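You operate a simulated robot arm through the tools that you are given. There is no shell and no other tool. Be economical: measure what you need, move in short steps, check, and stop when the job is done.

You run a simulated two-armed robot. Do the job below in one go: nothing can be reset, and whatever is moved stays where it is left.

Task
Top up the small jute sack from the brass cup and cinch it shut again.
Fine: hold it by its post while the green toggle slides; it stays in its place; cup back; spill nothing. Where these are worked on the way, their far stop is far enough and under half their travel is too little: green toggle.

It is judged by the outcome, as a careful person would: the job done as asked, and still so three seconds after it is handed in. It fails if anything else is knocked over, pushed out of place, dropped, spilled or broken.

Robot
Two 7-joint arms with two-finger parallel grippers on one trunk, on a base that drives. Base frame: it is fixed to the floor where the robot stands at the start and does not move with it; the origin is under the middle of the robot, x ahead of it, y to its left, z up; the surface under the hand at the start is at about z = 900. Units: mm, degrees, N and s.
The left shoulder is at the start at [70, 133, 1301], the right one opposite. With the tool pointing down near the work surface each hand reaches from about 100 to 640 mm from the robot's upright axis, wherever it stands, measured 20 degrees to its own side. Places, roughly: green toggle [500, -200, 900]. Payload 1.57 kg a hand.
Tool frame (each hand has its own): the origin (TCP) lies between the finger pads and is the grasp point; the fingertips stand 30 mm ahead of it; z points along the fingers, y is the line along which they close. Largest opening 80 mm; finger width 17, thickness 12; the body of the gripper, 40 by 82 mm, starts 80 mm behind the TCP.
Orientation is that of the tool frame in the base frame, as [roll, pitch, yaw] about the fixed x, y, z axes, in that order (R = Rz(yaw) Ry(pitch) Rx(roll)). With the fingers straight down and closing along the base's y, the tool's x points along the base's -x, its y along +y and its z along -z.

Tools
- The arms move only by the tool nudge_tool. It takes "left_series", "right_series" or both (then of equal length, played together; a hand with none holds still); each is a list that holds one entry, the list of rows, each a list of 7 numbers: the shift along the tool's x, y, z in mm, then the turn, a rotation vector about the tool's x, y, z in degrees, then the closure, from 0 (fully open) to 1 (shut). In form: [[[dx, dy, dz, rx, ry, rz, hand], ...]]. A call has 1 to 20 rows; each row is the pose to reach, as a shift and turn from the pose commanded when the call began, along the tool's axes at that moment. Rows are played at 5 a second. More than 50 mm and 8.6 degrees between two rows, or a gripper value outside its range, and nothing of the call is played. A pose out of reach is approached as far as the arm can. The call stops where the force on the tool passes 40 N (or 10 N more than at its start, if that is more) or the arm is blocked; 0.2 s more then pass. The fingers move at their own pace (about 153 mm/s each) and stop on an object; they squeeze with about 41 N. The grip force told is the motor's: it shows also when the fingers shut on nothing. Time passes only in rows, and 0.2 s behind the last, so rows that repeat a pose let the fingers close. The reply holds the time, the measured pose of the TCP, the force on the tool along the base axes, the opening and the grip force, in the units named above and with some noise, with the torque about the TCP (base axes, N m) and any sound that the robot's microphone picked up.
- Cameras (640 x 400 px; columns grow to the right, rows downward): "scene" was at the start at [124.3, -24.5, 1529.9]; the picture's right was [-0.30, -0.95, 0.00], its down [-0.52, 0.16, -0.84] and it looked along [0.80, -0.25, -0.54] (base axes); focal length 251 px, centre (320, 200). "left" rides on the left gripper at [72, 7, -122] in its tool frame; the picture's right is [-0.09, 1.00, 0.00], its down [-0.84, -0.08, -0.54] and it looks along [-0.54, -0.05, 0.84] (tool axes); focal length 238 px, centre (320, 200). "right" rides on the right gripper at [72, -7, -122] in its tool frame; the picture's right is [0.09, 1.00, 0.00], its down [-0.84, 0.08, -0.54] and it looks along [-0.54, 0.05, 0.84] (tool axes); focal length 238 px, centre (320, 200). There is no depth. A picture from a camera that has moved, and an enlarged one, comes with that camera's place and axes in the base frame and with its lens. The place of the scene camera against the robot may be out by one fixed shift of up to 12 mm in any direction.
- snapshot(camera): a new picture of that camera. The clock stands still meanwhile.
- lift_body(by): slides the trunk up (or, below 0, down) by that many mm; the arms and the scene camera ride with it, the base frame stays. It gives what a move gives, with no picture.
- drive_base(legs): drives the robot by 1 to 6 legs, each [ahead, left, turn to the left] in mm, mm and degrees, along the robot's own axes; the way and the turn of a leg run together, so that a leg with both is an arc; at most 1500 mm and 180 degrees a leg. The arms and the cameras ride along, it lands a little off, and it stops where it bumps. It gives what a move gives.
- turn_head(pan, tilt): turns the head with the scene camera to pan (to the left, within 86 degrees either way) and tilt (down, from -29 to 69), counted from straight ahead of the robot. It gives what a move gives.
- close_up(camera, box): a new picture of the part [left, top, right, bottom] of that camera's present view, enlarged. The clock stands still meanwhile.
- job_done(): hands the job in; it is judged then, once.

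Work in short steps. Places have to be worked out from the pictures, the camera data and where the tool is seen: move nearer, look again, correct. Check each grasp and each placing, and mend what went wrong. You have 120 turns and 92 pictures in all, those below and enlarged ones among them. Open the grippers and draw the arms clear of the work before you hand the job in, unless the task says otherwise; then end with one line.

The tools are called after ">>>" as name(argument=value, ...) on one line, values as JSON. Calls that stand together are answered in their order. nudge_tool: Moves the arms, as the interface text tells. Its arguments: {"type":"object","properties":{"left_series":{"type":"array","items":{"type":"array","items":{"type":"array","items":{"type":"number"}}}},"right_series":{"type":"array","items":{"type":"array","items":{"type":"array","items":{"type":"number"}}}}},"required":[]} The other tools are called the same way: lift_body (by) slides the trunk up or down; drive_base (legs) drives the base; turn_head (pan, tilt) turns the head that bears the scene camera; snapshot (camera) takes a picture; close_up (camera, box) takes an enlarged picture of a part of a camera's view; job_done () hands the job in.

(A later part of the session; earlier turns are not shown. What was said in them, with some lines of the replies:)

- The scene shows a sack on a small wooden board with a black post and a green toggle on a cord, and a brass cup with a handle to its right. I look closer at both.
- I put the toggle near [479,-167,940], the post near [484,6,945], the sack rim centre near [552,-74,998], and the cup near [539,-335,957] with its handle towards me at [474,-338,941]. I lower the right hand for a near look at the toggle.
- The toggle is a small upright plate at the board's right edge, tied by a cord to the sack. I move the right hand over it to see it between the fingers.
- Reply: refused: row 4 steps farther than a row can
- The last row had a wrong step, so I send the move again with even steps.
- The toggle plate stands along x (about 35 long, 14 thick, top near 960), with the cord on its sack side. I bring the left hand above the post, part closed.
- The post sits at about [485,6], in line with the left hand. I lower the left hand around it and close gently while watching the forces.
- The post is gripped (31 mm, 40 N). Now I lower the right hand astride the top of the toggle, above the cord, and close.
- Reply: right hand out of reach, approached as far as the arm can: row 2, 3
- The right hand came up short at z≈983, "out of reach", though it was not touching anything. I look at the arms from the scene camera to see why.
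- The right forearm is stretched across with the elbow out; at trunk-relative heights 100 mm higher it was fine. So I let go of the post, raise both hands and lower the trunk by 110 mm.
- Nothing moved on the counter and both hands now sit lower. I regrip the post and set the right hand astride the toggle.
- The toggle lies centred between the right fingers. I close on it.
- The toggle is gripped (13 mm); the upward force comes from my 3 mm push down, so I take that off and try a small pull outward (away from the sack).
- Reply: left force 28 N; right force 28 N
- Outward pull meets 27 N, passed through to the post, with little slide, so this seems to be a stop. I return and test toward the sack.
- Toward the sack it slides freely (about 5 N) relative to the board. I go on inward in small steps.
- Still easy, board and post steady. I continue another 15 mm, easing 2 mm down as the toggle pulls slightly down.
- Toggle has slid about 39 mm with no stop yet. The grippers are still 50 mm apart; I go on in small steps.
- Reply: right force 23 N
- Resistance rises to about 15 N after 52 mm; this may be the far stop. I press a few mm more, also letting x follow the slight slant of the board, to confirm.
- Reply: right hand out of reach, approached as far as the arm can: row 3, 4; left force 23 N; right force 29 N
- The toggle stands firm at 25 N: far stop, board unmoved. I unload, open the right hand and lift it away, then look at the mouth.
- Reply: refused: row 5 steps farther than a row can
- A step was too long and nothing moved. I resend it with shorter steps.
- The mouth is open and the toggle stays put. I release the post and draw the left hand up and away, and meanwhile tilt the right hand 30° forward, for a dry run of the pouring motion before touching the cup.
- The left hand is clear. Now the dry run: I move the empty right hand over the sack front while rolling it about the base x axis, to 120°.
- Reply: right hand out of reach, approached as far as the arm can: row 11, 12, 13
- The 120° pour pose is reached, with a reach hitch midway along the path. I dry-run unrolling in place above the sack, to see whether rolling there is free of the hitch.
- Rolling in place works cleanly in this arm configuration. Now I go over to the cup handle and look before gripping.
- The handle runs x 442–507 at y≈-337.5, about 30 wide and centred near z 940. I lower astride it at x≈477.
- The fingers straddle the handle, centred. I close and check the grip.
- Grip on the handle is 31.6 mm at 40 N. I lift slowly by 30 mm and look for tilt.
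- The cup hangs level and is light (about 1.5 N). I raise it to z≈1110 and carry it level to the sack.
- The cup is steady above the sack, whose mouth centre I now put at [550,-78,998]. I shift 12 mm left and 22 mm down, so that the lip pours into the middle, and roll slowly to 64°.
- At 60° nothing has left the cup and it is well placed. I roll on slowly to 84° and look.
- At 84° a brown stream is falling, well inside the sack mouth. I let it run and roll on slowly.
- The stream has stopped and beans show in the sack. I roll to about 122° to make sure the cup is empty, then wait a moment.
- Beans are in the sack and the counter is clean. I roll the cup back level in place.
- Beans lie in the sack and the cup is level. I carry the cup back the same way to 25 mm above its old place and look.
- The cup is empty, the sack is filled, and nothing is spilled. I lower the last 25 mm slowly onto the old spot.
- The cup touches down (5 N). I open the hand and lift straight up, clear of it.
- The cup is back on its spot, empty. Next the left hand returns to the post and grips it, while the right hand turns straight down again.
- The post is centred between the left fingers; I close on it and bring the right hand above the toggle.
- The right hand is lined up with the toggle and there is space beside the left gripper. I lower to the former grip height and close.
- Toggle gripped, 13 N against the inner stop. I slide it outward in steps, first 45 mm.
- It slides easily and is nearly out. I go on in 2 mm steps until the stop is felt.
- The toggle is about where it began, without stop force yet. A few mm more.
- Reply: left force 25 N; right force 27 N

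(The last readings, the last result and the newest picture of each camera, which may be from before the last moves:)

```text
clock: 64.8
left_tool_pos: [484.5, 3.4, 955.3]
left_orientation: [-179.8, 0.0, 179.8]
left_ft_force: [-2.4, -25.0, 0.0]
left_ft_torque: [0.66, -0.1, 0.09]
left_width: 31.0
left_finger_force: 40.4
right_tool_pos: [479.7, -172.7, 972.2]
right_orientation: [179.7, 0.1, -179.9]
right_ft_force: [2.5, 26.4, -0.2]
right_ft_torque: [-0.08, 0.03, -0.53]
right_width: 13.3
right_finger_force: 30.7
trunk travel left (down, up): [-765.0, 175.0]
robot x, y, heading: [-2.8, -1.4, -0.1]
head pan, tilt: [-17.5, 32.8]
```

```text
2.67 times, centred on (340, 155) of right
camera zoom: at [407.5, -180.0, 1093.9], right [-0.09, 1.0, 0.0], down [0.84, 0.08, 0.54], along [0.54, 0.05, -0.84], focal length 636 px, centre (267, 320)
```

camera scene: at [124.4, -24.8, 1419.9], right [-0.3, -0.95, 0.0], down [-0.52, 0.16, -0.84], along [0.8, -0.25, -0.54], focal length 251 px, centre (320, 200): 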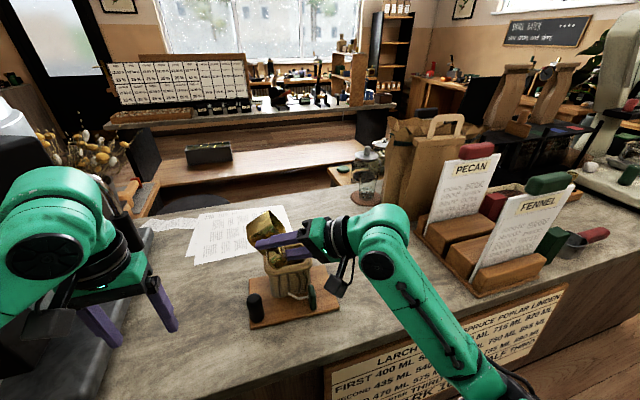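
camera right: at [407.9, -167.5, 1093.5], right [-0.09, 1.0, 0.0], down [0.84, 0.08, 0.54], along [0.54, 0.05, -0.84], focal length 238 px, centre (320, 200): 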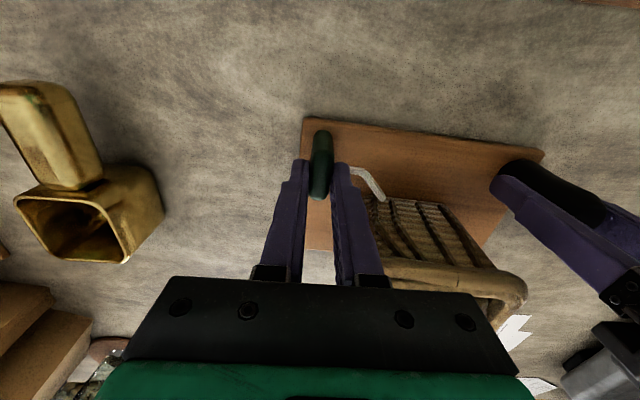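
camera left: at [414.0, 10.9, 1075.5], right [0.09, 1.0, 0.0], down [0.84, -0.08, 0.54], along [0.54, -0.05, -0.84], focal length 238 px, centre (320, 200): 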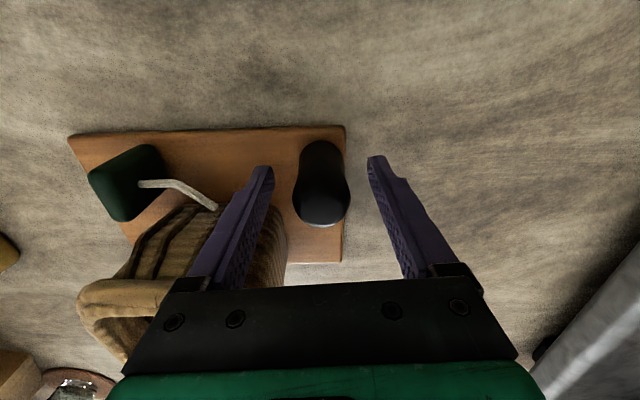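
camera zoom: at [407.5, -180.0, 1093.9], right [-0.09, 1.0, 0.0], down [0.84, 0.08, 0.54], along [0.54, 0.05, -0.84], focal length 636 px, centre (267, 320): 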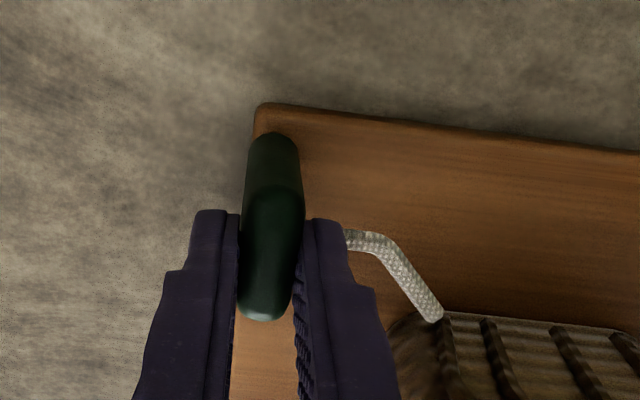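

Outer stop reached (26 N, held by the post). I unload by 6 mm first, so that the left hand pulls the board true, then open the right hand and lift away.

>>> nudge_tool(right_series=[[[0, 3, 0, 0, 0, 0, 1], [0, 4, 0, 0, 0, 0, 1], [0, 4, 0, 0, 0, 0, 0.7], [0, 4, 0, 0, 0, 0, 0.4], [0, 4, 0, 0, 0, 0, 0.4], [0, 4, -35, 0, 0, 0, 0.4], [5, -16, -70, 0, 0, 0, 0.4], [15, -50, -90, 0, 0, 0, 0.4], [20, -90, -95, 0, 0, 0, 0.2]]])

>>> snapshot(camera="right")

>>> close_up(camera="scene", box=[220, 220, 420, 340])

```text
clock: 66.8
left_tool_pos: [485.7, 4.3, 953.5]
left_orientation: [180.0, 0.1, 179.9]
left_ft_force: [-1.1, 0.2, 0.6]
left_ft_torque: [-0.25, -0.16, -0.08]
left_width: 30.8
left_finger_force: 40.3
right_tool_pos: [458.1, -264.4, 1065.6]
right_orientation: [179.9, 0.1, -180.0]
right_ft_force: [0.6, -0.9, 0.6]
right_ft_torque: [0.03, -0.02, 0.02]
right_width: 64.2
right_finger_force: 0.0
trunk travel left (down, up): [-765.0, 175.0]
robot x, y, heading: [0.0, 2.8, -0.1]
head pan, tilt: [-17.5, 32.8]
```

```text
27 pictures are left
camera right: at [386.0, -271.8, 1186.5], right [-0.09, 1.0, 0.0], down [0.84, 0.08, 0.54], along [0.54, 0.05, -0.84], focal length 238 px, centre (320, 200)
```

right: 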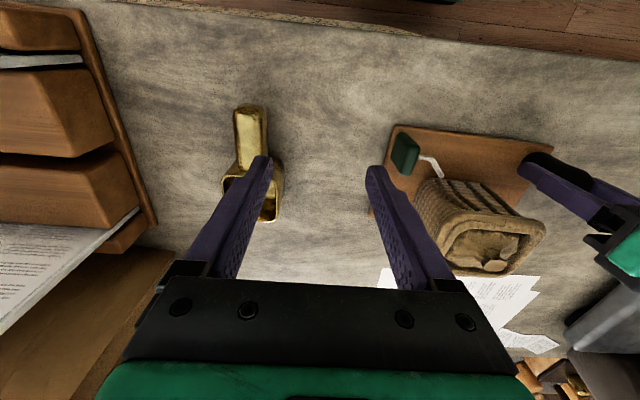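

```text
3.20 times, centred on (320, 280) of scene
camera zoom: at [123.5, -25.9, 1419.9], right [-0.3, -0.95, 0.0], down [-0.52, 0.16, -0.84], along [0.8, -0.25, -0.54], focal length 803 px, centre (320, -56)
```

zoom: 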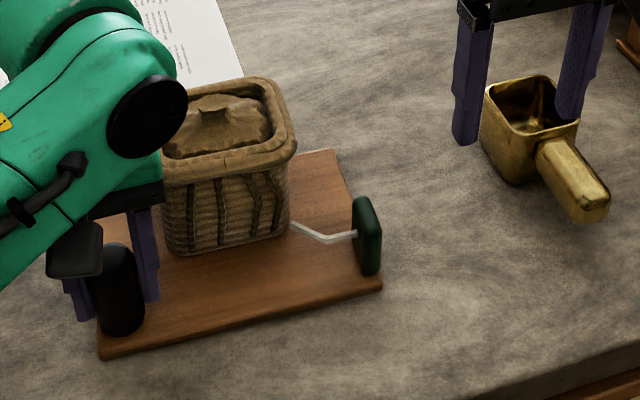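

The sack is shut again. I release the post and draw the left hand straight up and aside.

>>> nudge_tool(left_series=[[[0, 0, 0, 0, 0, 0, 0.6], [0, 0, 0, 0, 0, 0, 0.2], [0, 0, 0, 0, 0, 0, 0.2], [0, 0, -45, 0, 0, 0, 0.2], [0, 0, -90, 0, 0, 0, 0.2], [10, 40, -110, 0, 0, 0, 0.2], [30, 80, -120, 0, 0, 0, 0.1], [50, 120, -120, 0, 0, 0, 0], [70, 155, -120, 0, 0, 0, 0]]], right_series=[[[0, 0, 0, 0, 0, 0, 0], [0, 0, 0, 0, 0, 0, 0], [0, 0, -20, 0, 0, 0, 0], [0, -20, -40, 0, 0, 0, 0], [0, -40, -60, 0, 0, 0, 0], [0, -60, -80, 0, 0, 0, 0], [0, -80, -100, 0, 0, 0, 0], [0, -80, -120, 0, 0, 0, 0], [0, -80, -120, 0, 0, 0, 0]]])

>>> lift_body(by=110)

>>> close_up(camera="scene", box=[230, 250, 420, 370])

```text
clock: 68.8
left_tool_pos: [413.3, 160.9, 1073.7]
left_orientation: [-179.9, 0.0, -179.9]
left_ft_force: [-0.5, 1.1, -0.7]
left_ft_torque: [0.0, -0.04, 0.01]
left_width: 80.0
left_finger_force: 0.1
right_tool_pos: [457.8, -342.6, 1188.6]
right_orientation: [-179.9, -0.1, 180.0]
right_ft_force: [-0.4, 0.9, -0.4]
right_ft_torque: [0.0, 0.0, 0.02]
right_width: 79.9
right_finger_force: 0.2
trunk travel left (down, up): [-765.0, 175.0]
robot x, y, heading: [5.0, -1.2, 0.1]
head pan, tilt: [-17.5, 32.8]
```

```text
clock: 70.2
left_tool_pos: [414.1, 160.5, 1184.0]
left_orientation: [-180.0, 0.0, -179.9]
left_ft_force: [0.4, 0.1, 0.2]
left_ft_torque: [0.0, 0.0, -0.03]
left_width: 79.6
left_finger_force: 0.2
right_tool_pos: [458.8, -344.6, 1296.6]
right_orientation: [179.9, 0.0, 179.9]
right_ft_force: [0.2, -0.1, 0.4]
right_ft_torque: [0.03, -0.02, -0.01]
right_width: 80.1
right_finger_force: 0.1
trunk travel left (down, up): [-875.0, 65.0]
robot x, y, heading: [1.3, 0.2, -0.0]
head pan, tilt: [-17.5, 32.8]
```

```text
3.33 times, centred on (325, 310) of scene
camera zoom: at [124.5, -24.7, 1529.9], right [-0.3, -0.95, 0.0], down [-0.52, 0.16, -0.84], along [0.8, -0.25, -0.54], focal length 837 px, centre (303, -167)
```

zoom: 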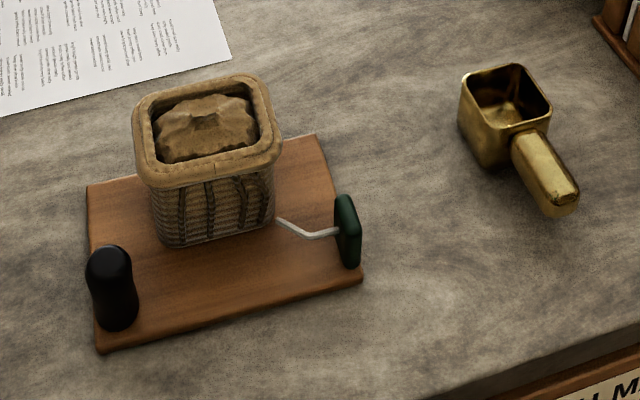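

The sack is shut, the cup is back within about a millimetre, and nothing is spilled. The board sits about 4 px (3.5 mm) to the right of its start, so I regrip the post and set it back, first lowering the open left hand over the post.

>>> nudge_tool(left_series=[[[-25, -40, 0, 0, 0, 0, 0.2], [-50, -80, 20, 0, 0, 0, 0.2], [-60, -120, 50, 0, 0, 0, 0.2], [-70, -155, 80, 0, 0, 0, 0.2], [-70, -157, 125, 0, 0, 0, 0.2], [-70, -157, 170, 0, 0, 0, 0.2], [-70, -157, 205, 0, 0, 0, 0.2], [-70, -157, 228, 0, 0, 0, 0.2], [-70, -157, 228, 0, 0, 0, 0.2]]])

>>> snapshot(camera="left")

```text
refused: row 2 steps farther than a row can; nothing moved
```

```text
24 pictures are left
camera left: at [343.5, 165.5, 1305.9], right [0.09, 1.0, 0.0], down [0.84, -0.08, 0.54], along [0.54, -0.05, -0.84], focal length 238 px, centre (320, 200)
```

left: 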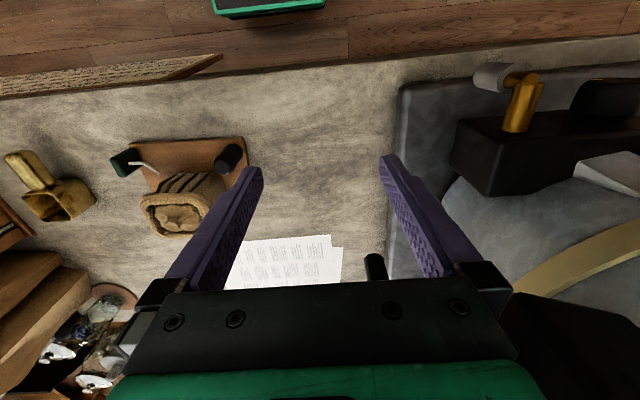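

One step was too long; I resend with shorter steps.

>>> nudge_tool(left_series=[[[-20, -35, 0, 0, 0, 0, 0.2], [-40, -70, 20, 0, 0, 0, 0.2], [-55, -105, 40, 0, 0, 0, 0.2], [-65, -135, 65, 0, 0, 0, 0.2], [-70, -157, 95, 0, 0, 0, 0.2], [-70, -157, 135, 0, 0, 0, 0.2], [-70, -157, 175, 0, 0, 0, 0.2], [-70, -157, 210, 0, 0, 0, 0.2], [-70, -157, 228, 0, 0, 0, 0.2], [-70, -157, 228, 0, 0, 0, 0.2]]])

>>> snapshot(camera="left")

```text
clock: 72.4
left_tool_pos: [484.7, 3.3, 956.6]
left_orientation: [-179.9, -0.1, -179.9]
left_ft_force: [0.6, 0.4, 0.9]
left_ft_torque: [0.0, 0.03, -0.02]
left_width: 64.1
left_finger_force: 0.1
right_tool_pos: [458.9, -344.3, 1296.9]
right_orientation: [-179.9, 0.0, 180.0]
right_ft_force: [0.3, -0.2, 0.5]
right_ft_torque: [0.03, 0.0, 0.01]
right_width: 79.9
right_finger_force: 0.1
trunk travel left (down, up): [-875.0, 65.0]
robot x, y, heading: [2.0, 3.1, -0.0]
head pan, tilt: [-17.5, 32.8]
```

```text
23 pictures are left
camera left: at [413.3, 9.4, 1079.0], right [0.09, 1.0, 0.0], down [0.84, -0.08, 0.54], along [0.54, -0.05, -0.84], focal length 238 px, centre (320, 200)
```

left: 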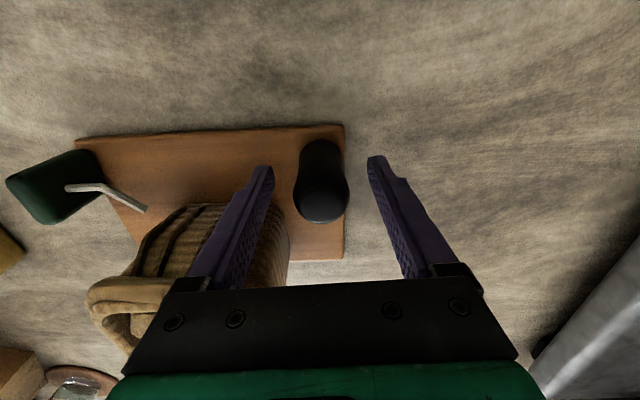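

The post is centred. From the two views the board has moved about 2–3 mm toward me and 2–3 mm right; I grip, ease it back by that, and release.

>>> nudge_tool(left_series=[[[0, 0, 0, 0, 0, 0, 1], [0, 0, 0, 0, 0, 0, 1], [0, 0, 0, 0, 0, 0, 1], [-1, 1, 0, 0, 0, 0, 1], [-2, 2, 0, 0, 0, 0, 1], [-3, 3, 0, 0, 0, 0, 1], [-3, 3, 0, 0, 0, 0, 1]]])

>>> close_up(camera="scene", box=[230, 250, 420, 370])

```text
clock: 74.0
left_tool_pos: [488.9, 5.9, 958.0]
left_orientation: [180.0, 0.0, -179.9]
left_ft_force: [-0.6, -0.1, 1.2]
left_ft_torque: [0.3, 0.07, 0.05]
left_width: 30.8
left_finger_force: 39.9
right_tool_pos: [458.5, -343.5, 1296.1]
right_orientation: [179.9, 0.0, 180.0]
right_ft_force: [-0.1, -0.1, -0.3]
right_ft_torque: [0.02, -0.03, 0.0]
right_width: 80.0
right_finger_force: 0.1
trunk travel left (down, up): [-875.0, 65.0]
robot x, y, heading: [1.9, -0.2, 0.1]
head pan, tilt: [-17.5, 32.8]
```

```text
3.33 times, centred on (325, 310) of scene
camera zoom: at [124.2, -24.6, 1529.9], right [-0.3, -0.95, 0.0], down [-0.52, 0.16, -0.84], along [0.8, -0.25, -0.54], focal length 837 px, centre (303, -167)
```

zoom: 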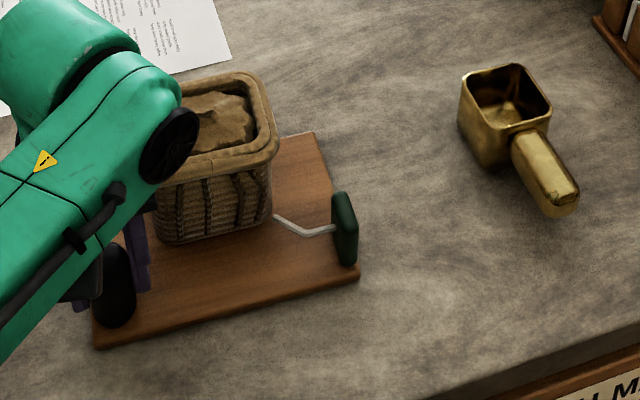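

The board corners now match the start view within about 2 px. I open, lift straight up and draw the left hand aside.

>>> nudge_tool(left_series=[[[0, 0, 0, 0, 0, 0, 0.6], [0, 0, 0, 0, 0, 0, 0.2], [0, 0, 0, 0, 0, 0, 0.2], [0, 0, -45, 0, 0, 0, 0.2], [0, 0, -90, 0, 0, 0, 0.2], [10, 35, -115, 0, 0, 0, 0.2], [30, 70, -135, 0, 0, 0, 0.1], [50, 110, -150, 0, 0, 0, 0], [70, 150, -160, 0, 0, 0, 0], [70, 150, -200, 0, 0, 0, 0]]])

>>> close_up(camera="scene", box=[230, 250, 420, 370])

>>> snapshot(camera="scene")

```text
clock: 76.2
left_tool_pos: [416.9, 153.4, 1157.4]
left_orientation: [-179.9, 0.0, -179.9]
left_ft_force: [0.4, -0.3, 0.5]
left_ft_torque: [-0.02, -0.01, 0.0]
left_width: 80.0
left_finger_force: 0.0
right_tool_pos: [459.2, -343.8, 1296.0]
right_orientation: [-180.0, -0.1, -179.9]
right_ft_force: [1.1, 0.4, -0.6]
right_ft_torque: [-0.03, -0.01, 0.01]
right_width: 79.8
right_finger_force: 0.0
trunk travel left (down, up): [-875.0, 65.0]
robot x, y, heading: [-1.2, -0.9, 0.2]
head pan, tilt: [-17.5, 32.8]
```

```text
3.33 times, centred on (325, 310) of scene
camera zoom: at [124.3, -25.3, 1529.8], right [-0.3, -0.95, 0.0], down [-0.52, 0.16, -0.84], along [0.8, -0.25, -0.54], focal length 837 px, centre (303, -167)
```

zoom: 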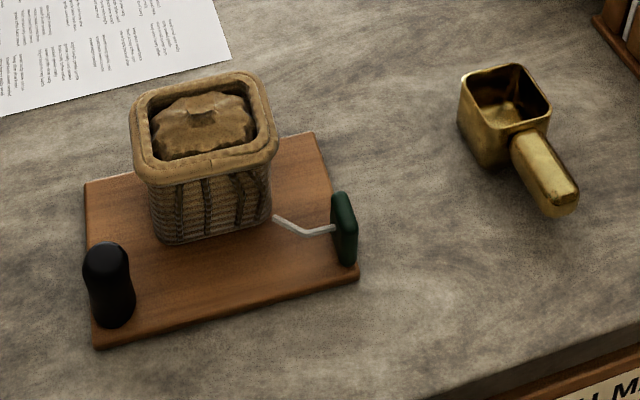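

```text
20 pictures are left
camera scene: at [124.3, -25.3, 1529.8], right [-0.3, -0.95, 0.0], down [-0.52, 0.16, -0.84], along [0.8, -0.25, -0.54], focal length 251 px, centre (320, 200)
```

scene: 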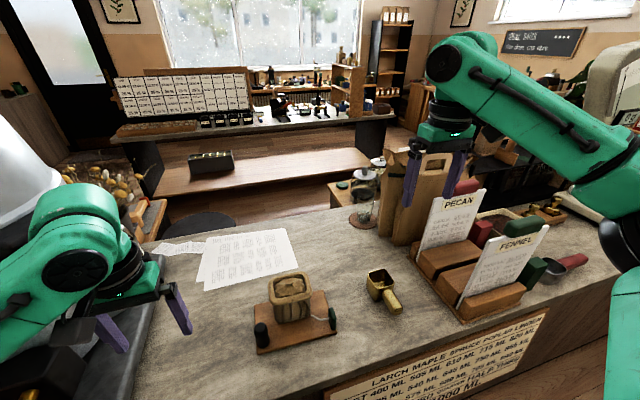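

The pictures now match the start: sack in its place and cinched shut, toggle at its outer stop, empty cup back on its spot, nothing spilled, hands open and clear. I hand the job in.

>>> job_done()

```text
The job is handed in.
```

The sack is topped up from the brass cup and cinched shut again, the empty cup is back in its place, and the pictures show nothing spilled. The board slipped about 3–4 mm under the toggle pull, so I eased it back to within roughly 2 mm of its start.
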